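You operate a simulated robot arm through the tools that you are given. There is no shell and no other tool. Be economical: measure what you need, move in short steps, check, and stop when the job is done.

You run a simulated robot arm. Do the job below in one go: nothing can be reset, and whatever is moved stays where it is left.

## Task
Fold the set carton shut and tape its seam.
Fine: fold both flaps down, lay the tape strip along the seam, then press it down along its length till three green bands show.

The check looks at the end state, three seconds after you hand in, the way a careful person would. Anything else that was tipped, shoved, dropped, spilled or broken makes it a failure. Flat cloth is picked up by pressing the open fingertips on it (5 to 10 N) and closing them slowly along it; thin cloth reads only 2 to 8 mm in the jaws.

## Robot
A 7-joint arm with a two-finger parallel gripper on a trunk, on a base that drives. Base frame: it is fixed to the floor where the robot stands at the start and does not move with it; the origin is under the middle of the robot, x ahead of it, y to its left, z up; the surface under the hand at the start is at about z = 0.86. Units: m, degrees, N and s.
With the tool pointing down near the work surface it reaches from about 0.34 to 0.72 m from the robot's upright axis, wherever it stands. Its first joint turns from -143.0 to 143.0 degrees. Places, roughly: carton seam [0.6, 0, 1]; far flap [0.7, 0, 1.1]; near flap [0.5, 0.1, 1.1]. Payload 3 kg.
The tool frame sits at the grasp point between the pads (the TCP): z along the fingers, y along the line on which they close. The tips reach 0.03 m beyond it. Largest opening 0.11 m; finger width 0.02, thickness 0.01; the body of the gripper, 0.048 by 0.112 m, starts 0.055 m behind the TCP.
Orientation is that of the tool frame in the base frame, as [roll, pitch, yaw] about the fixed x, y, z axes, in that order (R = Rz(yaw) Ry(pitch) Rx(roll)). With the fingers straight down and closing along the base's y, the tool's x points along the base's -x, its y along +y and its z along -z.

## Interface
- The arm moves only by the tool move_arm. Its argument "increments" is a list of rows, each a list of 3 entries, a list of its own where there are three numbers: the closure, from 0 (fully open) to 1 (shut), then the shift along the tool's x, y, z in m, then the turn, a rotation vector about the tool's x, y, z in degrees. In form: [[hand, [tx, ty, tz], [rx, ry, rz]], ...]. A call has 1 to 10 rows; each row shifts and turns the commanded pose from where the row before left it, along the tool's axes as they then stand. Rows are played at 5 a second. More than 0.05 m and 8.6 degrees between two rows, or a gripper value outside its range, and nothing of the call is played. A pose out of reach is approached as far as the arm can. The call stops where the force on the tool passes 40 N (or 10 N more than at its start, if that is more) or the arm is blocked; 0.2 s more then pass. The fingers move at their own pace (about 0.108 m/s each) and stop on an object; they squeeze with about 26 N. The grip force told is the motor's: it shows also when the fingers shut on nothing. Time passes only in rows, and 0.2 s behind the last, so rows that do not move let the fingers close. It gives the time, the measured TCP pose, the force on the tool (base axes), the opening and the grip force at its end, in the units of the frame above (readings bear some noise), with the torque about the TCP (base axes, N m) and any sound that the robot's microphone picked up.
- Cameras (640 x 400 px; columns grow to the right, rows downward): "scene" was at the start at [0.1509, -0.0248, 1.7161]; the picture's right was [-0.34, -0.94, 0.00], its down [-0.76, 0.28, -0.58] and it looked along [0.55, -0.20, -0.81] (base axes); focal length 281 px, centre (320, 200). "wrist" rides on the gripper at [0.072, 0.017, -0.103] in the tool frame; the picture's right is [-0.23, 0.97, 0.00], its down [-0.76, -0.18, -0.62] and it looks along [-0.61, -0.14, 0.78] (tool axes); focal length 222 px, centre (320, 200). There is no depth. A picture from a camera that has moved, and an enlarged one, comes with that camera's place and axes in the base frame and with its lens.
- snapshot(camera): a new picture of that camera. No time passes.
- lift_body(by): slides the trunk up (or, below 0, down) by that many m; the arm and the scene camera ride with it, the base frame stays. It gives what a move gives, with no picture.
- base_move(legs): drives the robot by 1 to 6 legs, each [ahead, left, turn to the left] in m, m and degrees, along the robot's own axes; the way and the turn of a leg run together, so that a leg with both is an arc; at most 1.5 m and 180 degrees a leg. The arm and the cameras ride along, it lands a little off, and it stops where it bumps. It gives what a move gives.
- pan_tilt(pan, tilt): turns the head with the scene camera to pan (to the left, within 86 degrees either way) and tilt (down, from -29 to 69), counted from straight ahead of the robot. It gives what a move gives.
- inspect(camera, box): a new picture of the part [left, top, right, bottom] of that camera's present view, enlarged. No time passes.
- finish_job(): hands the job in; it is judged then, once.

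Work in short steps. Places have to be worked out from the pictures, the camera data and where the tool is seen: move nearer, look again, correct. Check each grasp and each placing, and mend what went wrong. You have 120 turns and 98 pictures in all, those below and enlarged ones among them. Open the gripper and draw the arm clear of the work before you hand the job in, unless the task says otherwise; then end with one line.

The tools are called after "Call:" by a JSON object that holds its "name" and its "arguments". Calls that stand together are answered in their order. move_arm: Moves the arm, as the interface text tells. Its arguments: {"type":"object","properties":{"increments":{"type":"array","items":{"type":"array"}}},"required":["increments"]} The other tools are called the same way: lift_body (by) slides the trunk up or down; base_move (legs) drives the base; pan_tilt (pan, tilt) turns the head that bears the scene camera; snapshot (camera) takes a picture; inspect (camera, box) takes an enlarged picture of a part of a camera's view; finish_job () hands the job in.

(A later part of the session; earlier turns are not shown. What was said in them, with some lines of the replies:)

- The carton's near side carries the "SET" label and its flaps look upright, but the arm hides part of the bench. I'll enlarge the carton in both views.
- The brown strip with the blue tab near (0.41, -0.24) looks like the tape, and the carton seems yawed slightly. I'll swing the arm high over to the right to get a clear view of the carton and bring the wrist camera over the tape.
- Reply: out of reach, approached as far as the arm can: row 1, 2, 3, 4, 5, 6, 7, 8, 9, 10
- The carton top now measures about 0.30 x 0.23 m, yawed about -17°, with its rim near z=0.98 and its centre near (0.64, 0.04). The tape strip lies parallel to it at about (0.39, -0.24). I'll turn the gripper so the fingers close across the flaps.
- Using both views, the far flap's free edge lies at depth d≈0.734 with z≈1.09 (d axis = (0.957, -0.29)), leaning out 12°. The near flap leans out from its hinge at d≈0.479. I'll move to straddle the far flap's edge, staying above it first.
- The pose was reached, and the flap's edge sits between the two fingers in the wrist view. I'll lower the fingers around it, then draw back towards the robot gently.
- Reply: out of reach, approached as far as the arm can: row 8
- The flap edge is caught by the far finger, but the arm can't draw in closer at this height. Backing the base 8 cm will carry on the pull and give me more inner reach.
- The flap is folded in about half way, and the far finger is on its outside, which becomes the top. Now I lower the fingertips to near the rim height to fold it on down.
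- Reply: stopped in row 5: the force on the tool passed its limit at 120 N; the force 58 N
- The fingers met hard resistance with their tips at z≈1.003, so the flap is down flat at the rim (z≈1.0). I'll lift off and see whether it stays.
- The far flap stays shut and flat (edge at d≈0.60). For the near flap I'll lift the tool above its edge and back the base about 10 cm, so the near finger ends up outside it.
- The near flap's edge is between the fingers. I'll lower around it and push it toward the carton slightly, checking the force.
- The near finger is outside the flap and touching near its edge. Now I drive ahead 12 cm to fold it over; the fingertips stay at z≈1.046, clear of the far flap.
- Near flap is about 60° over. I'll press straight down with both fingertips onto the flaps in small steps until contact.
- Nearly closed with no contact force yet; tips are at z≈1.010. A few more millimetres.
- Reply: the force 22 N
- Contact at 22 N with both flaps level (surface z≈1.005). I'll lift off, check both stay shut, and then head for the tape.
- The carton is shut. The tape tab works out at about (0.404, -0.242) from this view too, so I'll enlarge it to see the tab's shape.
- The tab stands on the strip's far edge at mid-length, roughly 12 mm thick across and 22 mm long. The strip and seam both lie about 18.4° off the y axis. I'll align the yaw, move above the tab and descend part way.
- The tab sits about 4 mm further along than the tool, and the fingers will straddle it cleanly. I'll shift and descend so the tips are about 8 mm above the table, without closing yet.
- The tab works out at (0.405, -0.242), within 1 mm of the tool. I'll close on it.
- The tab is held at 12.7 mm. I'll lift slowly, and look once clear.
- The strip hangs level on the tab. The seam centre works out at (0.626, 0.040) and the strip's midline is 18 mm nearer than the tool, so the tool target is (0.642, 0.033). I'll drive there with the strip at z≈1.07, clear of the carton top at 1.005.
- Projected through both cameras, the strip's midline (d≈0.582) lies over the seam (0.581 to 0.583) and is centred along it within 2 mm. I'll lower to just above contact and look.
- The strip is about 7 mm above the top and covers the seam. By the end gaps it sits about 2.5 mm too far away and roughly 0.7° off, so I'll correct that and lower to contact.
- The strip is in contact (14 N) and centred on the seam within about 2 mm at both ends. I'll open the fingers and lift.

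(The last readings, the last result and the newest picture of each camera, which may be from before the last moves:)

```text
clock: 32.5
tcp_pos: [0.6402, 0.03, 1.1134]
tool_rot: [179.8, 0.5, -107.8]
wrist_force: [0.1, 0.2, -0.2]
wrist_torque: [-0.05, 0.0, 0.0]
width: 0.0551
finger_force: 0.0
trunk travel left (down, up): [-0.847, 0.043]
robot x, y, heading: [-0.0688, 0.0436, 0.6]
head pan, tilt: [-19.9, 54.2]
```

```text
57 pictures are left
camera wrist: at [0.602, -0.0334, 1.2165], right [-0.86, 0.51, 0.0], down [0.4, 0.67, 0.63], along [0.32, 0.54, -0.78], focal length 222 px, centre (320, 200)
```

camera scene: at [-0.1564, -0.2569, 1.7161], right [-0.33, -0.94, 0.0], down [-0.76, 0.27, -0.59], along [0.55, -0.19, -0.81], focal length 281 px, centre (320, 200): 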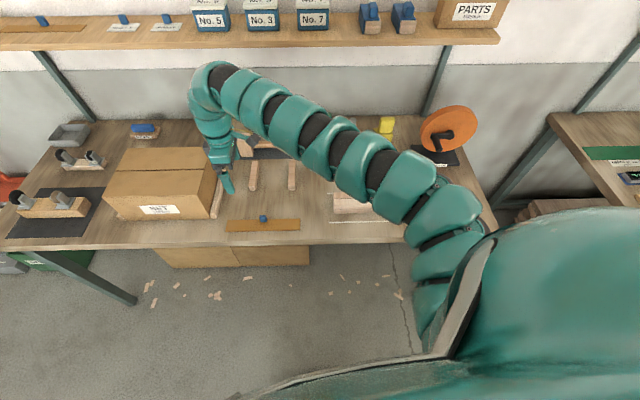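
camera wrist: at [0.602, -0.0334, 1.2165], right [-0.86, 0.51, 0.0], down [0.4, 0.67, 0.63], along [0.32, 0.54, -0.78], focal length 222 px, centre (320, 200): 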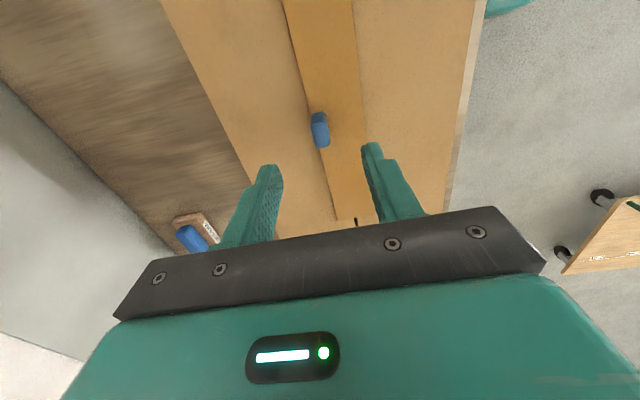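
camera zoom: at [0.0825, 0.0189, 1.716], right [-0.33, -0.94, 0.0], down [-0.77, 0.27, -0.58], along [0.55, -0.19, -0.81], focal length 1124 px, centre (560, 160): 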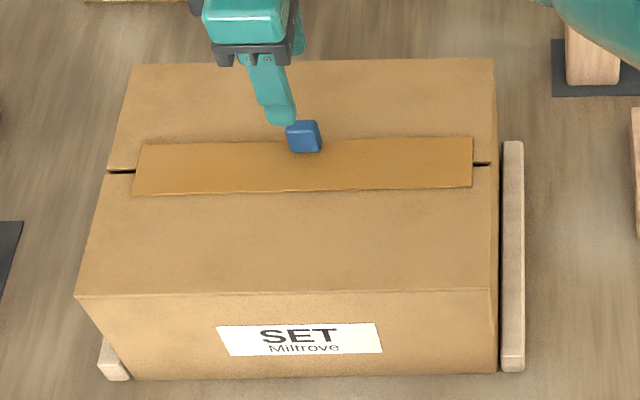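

The strip is lying on the seam. Now I shut the fingers and press at the middle of the strip, beside the tab, stepping down until I feel force.

Call:
{"name": "move_arm", "arguments": {"increments": [[1, [-0.0036, 0.0208, 0], [0, 0, 0]], [1, [0, 0, 0], [0, 0, 0]], [1, [0, 0, 0.03], [0, 0, 0]], [1, [0, 0, 0.03], [0, 0, 0]], [1, [0, 0, 0.01], [0, 0, 0]], [1, [0, 0, 0.003], [0, 0, 0]], [1, [0, 0, 0.003], [0, 0, 0]]]}}

Call:
{"name": "inspect", "arguments": {"camera": "scene", "box": [190, 160, 330, 260]}}

```text
clock: 34.1
tcp_pos: [0.622, 0.0402, 1.0373]
tool_rot: [-179.9, 0.4, -107.6]
wrist_force: [0.4, -0.3, 3.3]
wrist_torque: [-0.02, -0.02, -0.01]
width: 0.0
finger_force: 25.7
trunk travel left (down, up): [-0.847, 0.043]
robot x, y, heading: [-0.0667, 0.0406, 0.5]
head pan, tilt: [-19.9, 54.2]
```

```text
4.00 times, centred on (260, 210) of scene
camera zoom: at [0.0817, 0.0187, 1.7162], right [-0.33, -0.94, 0.0], down [-0.76, 0.27, -0.59], along [0.55, -0.19, -0.81], focal length 1124 px, centre (560, 160)
```

zoom: 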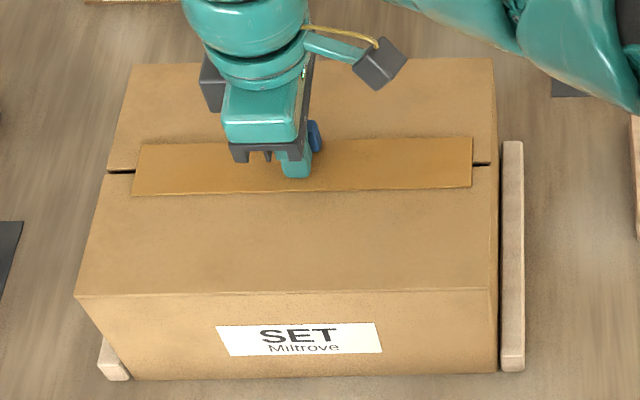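

Light contact at 3 N with the tips on the strip's midline. I'll press harder in 1 mm steps.

Call:
{"name": "move_arm", "arguments": {"increments": [[1, [0, 0, 0.001], [0, 0, 0]], [1, [0, 0, 0.001], [0, 0, 0]], [1, [0, 0, 0], [0, 0, 0]], [1, [0, 0, 0], [0, 0, 0]]]}}

Call:
{"name": "inspect", "arguments": {"camera": "scene", "box": [190, 160, 330, 260]}}

```text
clock: 35.1
tcp_pos: [0.6214, 0.0408, 1.0371]
tool_rot: [-179.8, 0.5, -107.6]
wrist_force: [6.2, -0.9, 26.0]
wrist_torque: [-0.15, -0.21, 0.03]
width: 0.0
finger_force: 25.8
trunk travel left (down, up): [-0.847, 0.043]
robot x, y, heading: [-0.0707, 0.0403, 0.4]
head pan, tilt: [-19.9, 54.2]
```

```text
4.00 times, centred on (260, 210) of scene
camera zoom: at [0.0799, 0.0186, 1.7165], right [-0.33, -0.94, 0.0], down [-0.76, 0.27, -0.59], along [0.55, -0.19, -0.81], focal length 1124 px, centre (560, 160)
```

zoom: 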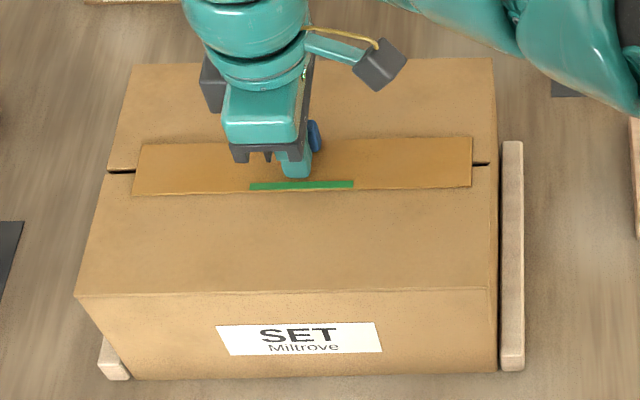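

A green band shows over the middle third at 26 N. I'll lift, move 87 mm toward the +s end, and press there.

Call:
{"name": "move_arm", "arguments": {"increments": [[1, [0, 0, -0.02], [0, 0, 0]], [1, [-0.045, 0, 0], [0, 0, 0]], [1, [-0.042, 0, 0], [0, 0, 0]], [1, [0, 0, 0], [0, 0, 0]], [1, [0, 0, 0.015], [0, 0, 0]], [1, [0, 0, 0.003], [0, 0, 0]], [1, [0, 0, 0.001], [0, 0, 0]], [1, [0, 0, 0], [0, 0, 0]]]}}

Call:
{"name": "inspect", "arguments": {"camera": "scene", "box": [190, 160, 330, 260]}}

```text
clock: 36.9
tcp_pos: [0.6488, 0.1244, 1.037]
tool_rot: [-179.9, 0.5, -107.6]
wrist_force: [-0.9, -0.5, 4.1]
wrist_torque: [-0.09, 0.01, 0.0]
width: 0.0
finger_force: 26.1
trunk travel left (down, up): [-0.847, 0.043]
robot x, y, heading: [-0.0693, 0.0426, 0.1]
head pan, tilt: [-19.9, 54.2]
```

```text
4.00 times, centred on (260, 210) of scene
camera zoom: at [0.0817, 0.0185, 1.7162], right [-0.33, -0.94, 0.0], down [-0.76, 0.27, -0.59], along [0.55, -0.19, -0.81], focal length 1124 px, centre (560, 160)
```

zoom: 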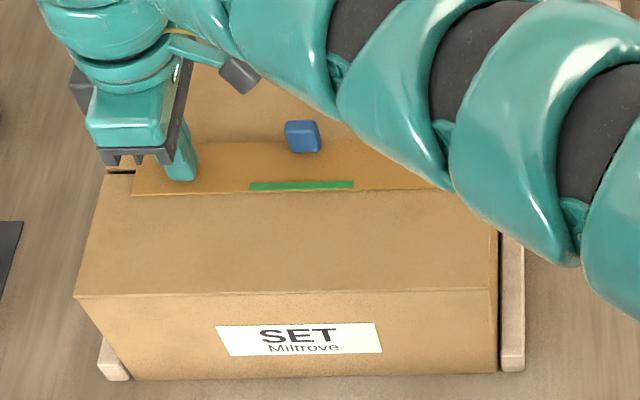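

Contact at the left third, with 4 N so far. I'll press in further.

Call:
{"name": "move_arm", "arguments": {"increments": [[1, [0, 0, 0.001], [0, 0, 0]], [1, [0, 0, 0.001], [0, 0, 0]], [1, [0, 0, 0], [0, 0, 0]], [1, [0, 0, 0], [0, 0, 0]]]}}

Call:
{"name": "inspect", "arguments": {"camera": "scene", "box": [190, 160, 330, 260]}}

```text
clock: 37.9
tcp_pos: [0.6485, 0.1257, 1.0362]
tool_rot: [-179.9, 0.6, -107.5]
wrist_force: [4.4, 0.9, 21.4]
wrist_torque: [-0.06, -0.04, 0.09]
width: 0.0003
finger_force: 26.1
trunk travel left (down, up): [-0.847, 0.043]
robot x, y, heading: [-0.0668, 0.0401, 0.4]
head pan, tilt: [-19.9, 54.2]
```

```text
4.00 times, centred on (260, 210) of scene
camera zoom: at [0.08, 0.0186, 1.7165], right [-0.33, -0.94, 0.0], down [-0.76, 0.27, -0.59], along [0.55, -0.19, -0.81], focal length 1124 px, centre (560, 160)
```

zoom: 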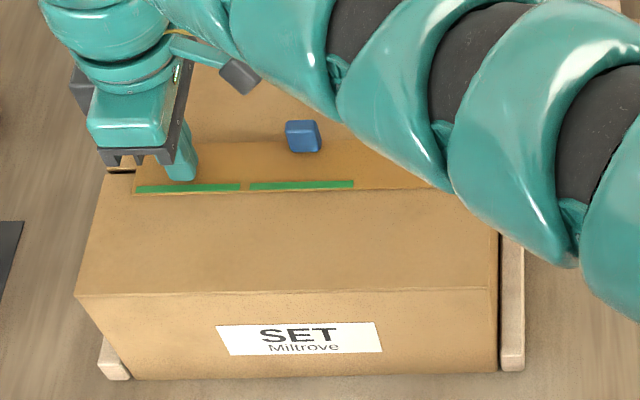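

The second band shows. I'll lift and drive the base (-0.053, -0.166) to bring the closed tips over the other end, which keeps the arm in its comfortable range.

Call:
{"name": "move_arm", "arguments": {"increments": [[1, [0, 0, -0.03], [0, 0, 0]], [1, [0, 0, -0.03], [0, 0, 0]], [1, [0, 0, 0], [0, 0, 0]]]}}

Call:
{"name": "base_move", "arguments": {"legs": [[-0.053, -0.166, 0]]}}

Call:
{"name": "snapshot", "arguments": {"camera": "wrist"}}

```text
clock: 38.7
tcp_pos: [0.6483, 0.1248, 1.0939]
tool_rot: [180.0, 0.4, -107.7]
wrist_force: [-0.3, -0.3, 0.0]
wrist_torque: [-0.01, 0.04, 0.03]
width: 0.0
finger_force: 26.2
trunk travel left (down, up): [-0.847, 0.043]
robot x, y, heading: [-0.07, 0.0394, 0.4]
head pan, tilt: [-19.9, 54.2]
```

```text
clock: 40.2
tcp_pos: [0.596, -0.0435, 1.0952]
tool_rot: [-179.9, 0.6, -107.7]
wrist_force: [0.6, -0.5, -0.4]
wrist_torque: [0.02, -0.04, -0.01]
width: 0.0002
finger_force: 25.7
trunk travel left (down, up): [-0.847, 0.043]
robot x, y, heading: [-0.1192, -0.1256, 0.4]
head pan, tilt: [-19.9, 54.2]
```

```text
52 pictures are left
camera wrist: at [0.5578, -0.1081, 1.1988], right [-0.86, 0.51, 0.0], down [0.4, 0.67, 0.63], along [0.32, 0.54, -0.78], focal length 222 px, centre (320, 200)
```

wrist: 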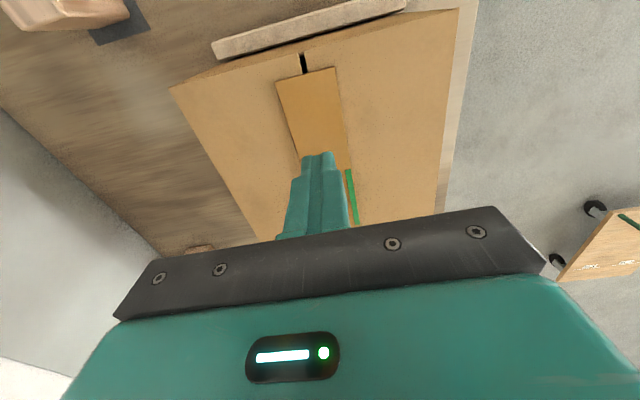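

Tips are over the last third's middle (s≈0.147). Descend to contact and press.

Call:
{"name": "move_arm", "arguments": {"increments": [[1, [0, 0, 0.03], [0, 0, 0]], [1, [0, 0, 0.02], [0, 0, 0]], [1, [0, 0, 0.007], [0, 0, 0]], [1, [0, 0, 0.002], [0, 0, 0]], [1, [0, 0, 0.001], [0, 0, 0]], [1, [0, 0, 0], [0, 0, 0]]]}}

Call:
{"name": "snapshot", "arguments": {"camera": "wrist"}}

```text
clock: 41.6
tcp_pos: [0.5964, -0.0423, 1.0377]
tool_rot: [-179.9, 0.5, -107.6]
wrist_force: [3.6, -0.2, 15.5]
wrist_torque: [-0.01, -0.11, -0.03]
width: 0.0002
finger_force: 26.2
trunk travel left (down, up): [-0.847, 0.043]
robot x, y, heading: [-0.1221, -0.125, 0.5]
head pan, tilt: [-19.9, 54.2]
```

```text
51 pictures are left
camera wrist: at [0.558, -0.1066, 1.1404], right [-0.86, 0.51, 0.0], down [0.4, 0.67, 0.63], along [0.32, 0.54, -0.78], focal length 222 px, centre (320, 200)
```

wrist: 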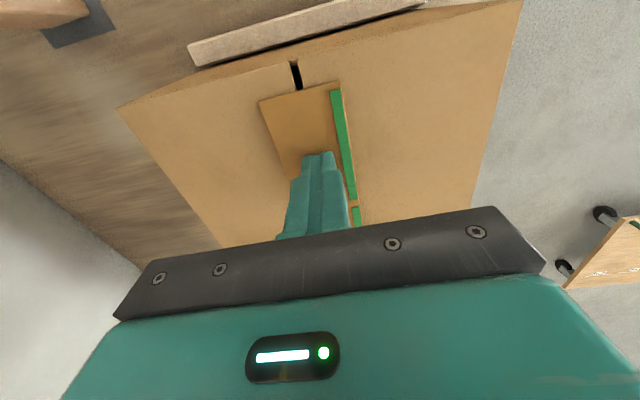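

The third band shows. I'll lift clear, open the gripper once high, and back the base away.

Call:
{"name": "move_arm", "arguments": {"increments": [[1, [0, 0, -0.03], [0, 0, 0]], [1, [0, 0, -0.03], [0, 0, 0]], [1, [0, 0, -0.03], [0, 0, 0]], [1, [0, 0, -0.03], [0, 0, 0]], [0.5, [0, 0, -0.02], [0, 0, 0]], [0, [0, 0, 0], [0, 0, 0]], [0, [0, 0, 0], [0, 0, 0]]]}}

Call:
{"name": "base_move", "arguments": {"legs": [[-0.2, -0.1, 0]]}}

Call:
{"name": "snapshot", "arguments": {"camera": "scene"}}

Call:
{"name": "inspect", "arguments": {"camera": "scene", "box": [60, 110, 280, 240]}}

```text
clock: 43.2
tcp_pos: [0.5951, -0.0433, 1.176]
tool_rot: [180.0, 0.3, -107.6]
wrist_force: [-0.6, -0.3, 0.5]
wrist_torque: [0.0, -0.03, -0.01]
width: 0.1102
finger_force: 0.1
trunk travel left (down, up): [-0.847, 0.043]
robot x, y, heading: [-0.1206, -0.1247, 0.3]
head pan, tilt: [-19.9, 54.2]
```

```text
clock: 44.9
tcp_pos: [0.3966, -0.1434, 1.1771]
tool_rot: [-180.0, 0.4, -107.6]
wrist_force: [-0.9, -0.5, 1.0]
wrist_torque: [0.03, 0.02, -0.01]
width: 0.1102
finger_force: 0.1
trunk travel left (down, up): [-0.847, 0.043]
robot x, y, heading: [-0.3182, -0.2276, 0.8]
head pan, tilt: [-19.9, 54.2]
```

```text
50 pictures are left
camera scene: at [-0.1691, -0.2503, 1.7162], right [-0.33, -0.94, 0.0], down [-0.77, 0.27, -0.59], along [0.55, -0.19, -0.81], focal length 281 px, centre (320, 200)
```

scene: 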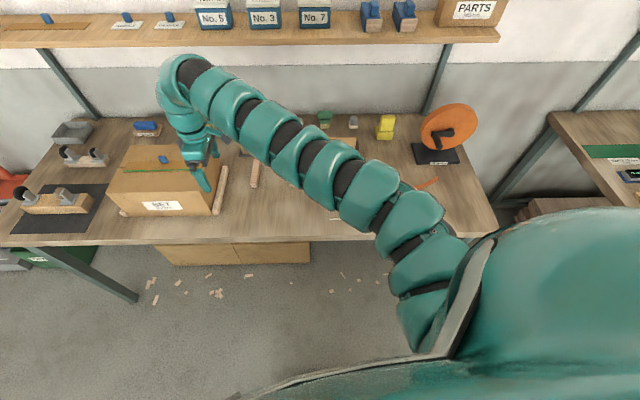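

```text
2.91 times, centred on (170, 175) of scene
camera zoom: at [-0.1691, -0.2503, 1.7162], right [-0.33, -0.94, 0.0], down [-0.77, 0.27, -0.59], along [0.55, -0.19, -0.81], focal length 818 px, centre (756, 273)
```

zoom: 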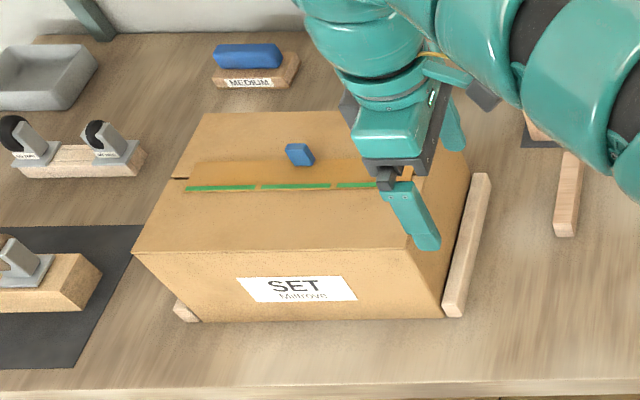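

All three green bands show, both flaps are flat, and the neighbouring items are unmoved. The gripper is open and about 14 cm above, but it still overlaps the carton in this view, so I'll back off a little more before handing in.

Call:
{"name": "base_move", "arguments": {"legs": [[-0.15, -0.1, 0]]}}

Call:
{"name": "snapshot", "arguments": {"camera": "scene"}}

Call:
{"name": "inspect", "arguments": {"camera": "scene", "box": [40, 100, 280, 240]}}

```text
clock: 46.4
tcp_pos: [0.2462, -0.2458, 1.1758]
tool_rot: [-179.9, 0.6, -107.6]
wrist_force: [-0.4, -0.8, 0.3]
wrist_torque: [0.03, -0.03, 0.0]
width: 0.1097
finger_force: 0.0
trunk travel left (down, up): [-0.847, 0.043]
robot x, y, heading: [-0.4675, -0.3273, 0.4]
head pan, tilt: [-19.9, 54.2]
```

```text
48 pictures are left
camera scene: at [-0.3187, -0.3521, 1.7162], right [-0.33, -0.94, 0.0], down [-0.76, 0.27, -0.59], along [0.55, -0.19, -0.81], focal length 281 px, centre (320, 200)
```

scene: 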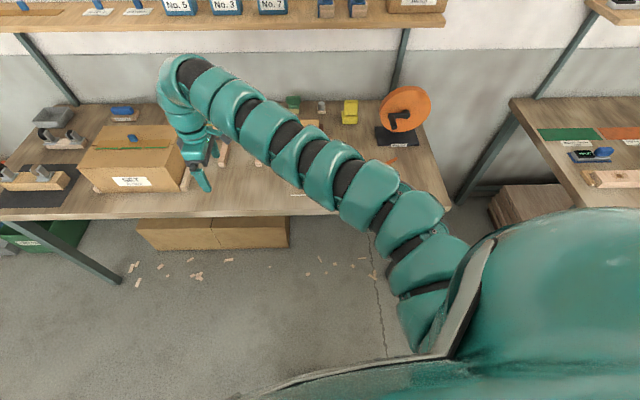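

```text
2.67 times, centred on (160, 170) of scene
camera zoom: at [-0.3187, -0.3521, 1.7162], right [-0.33, -0.94, 0.0], down [-0.76, 0.27, -0.59], along [0.55, -0.19, -0.81], focal length 749 px, centre (747, 280)
```

zoom: 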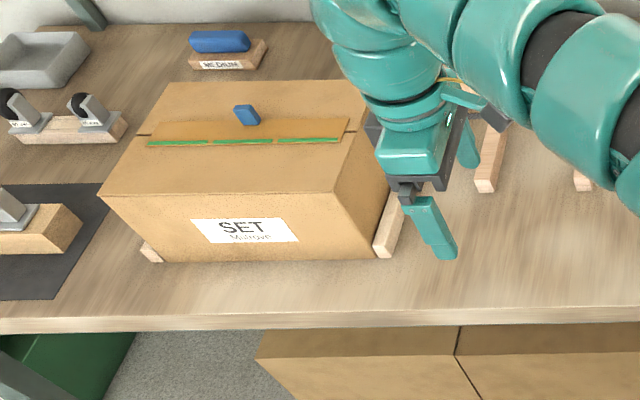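

The carton is shut, the tape is centred with three green bands, and the arm is clear with the gripper open. I'm handing in.

Call:
{"name": "finish_job", "arguments": {}}

```text
The job is handed in.
```

The SET carton is folded shut and its seam is taped, with all three green bands showing; the gripper is open, the arm is clear, and nothing else looked moved in the last pictures.
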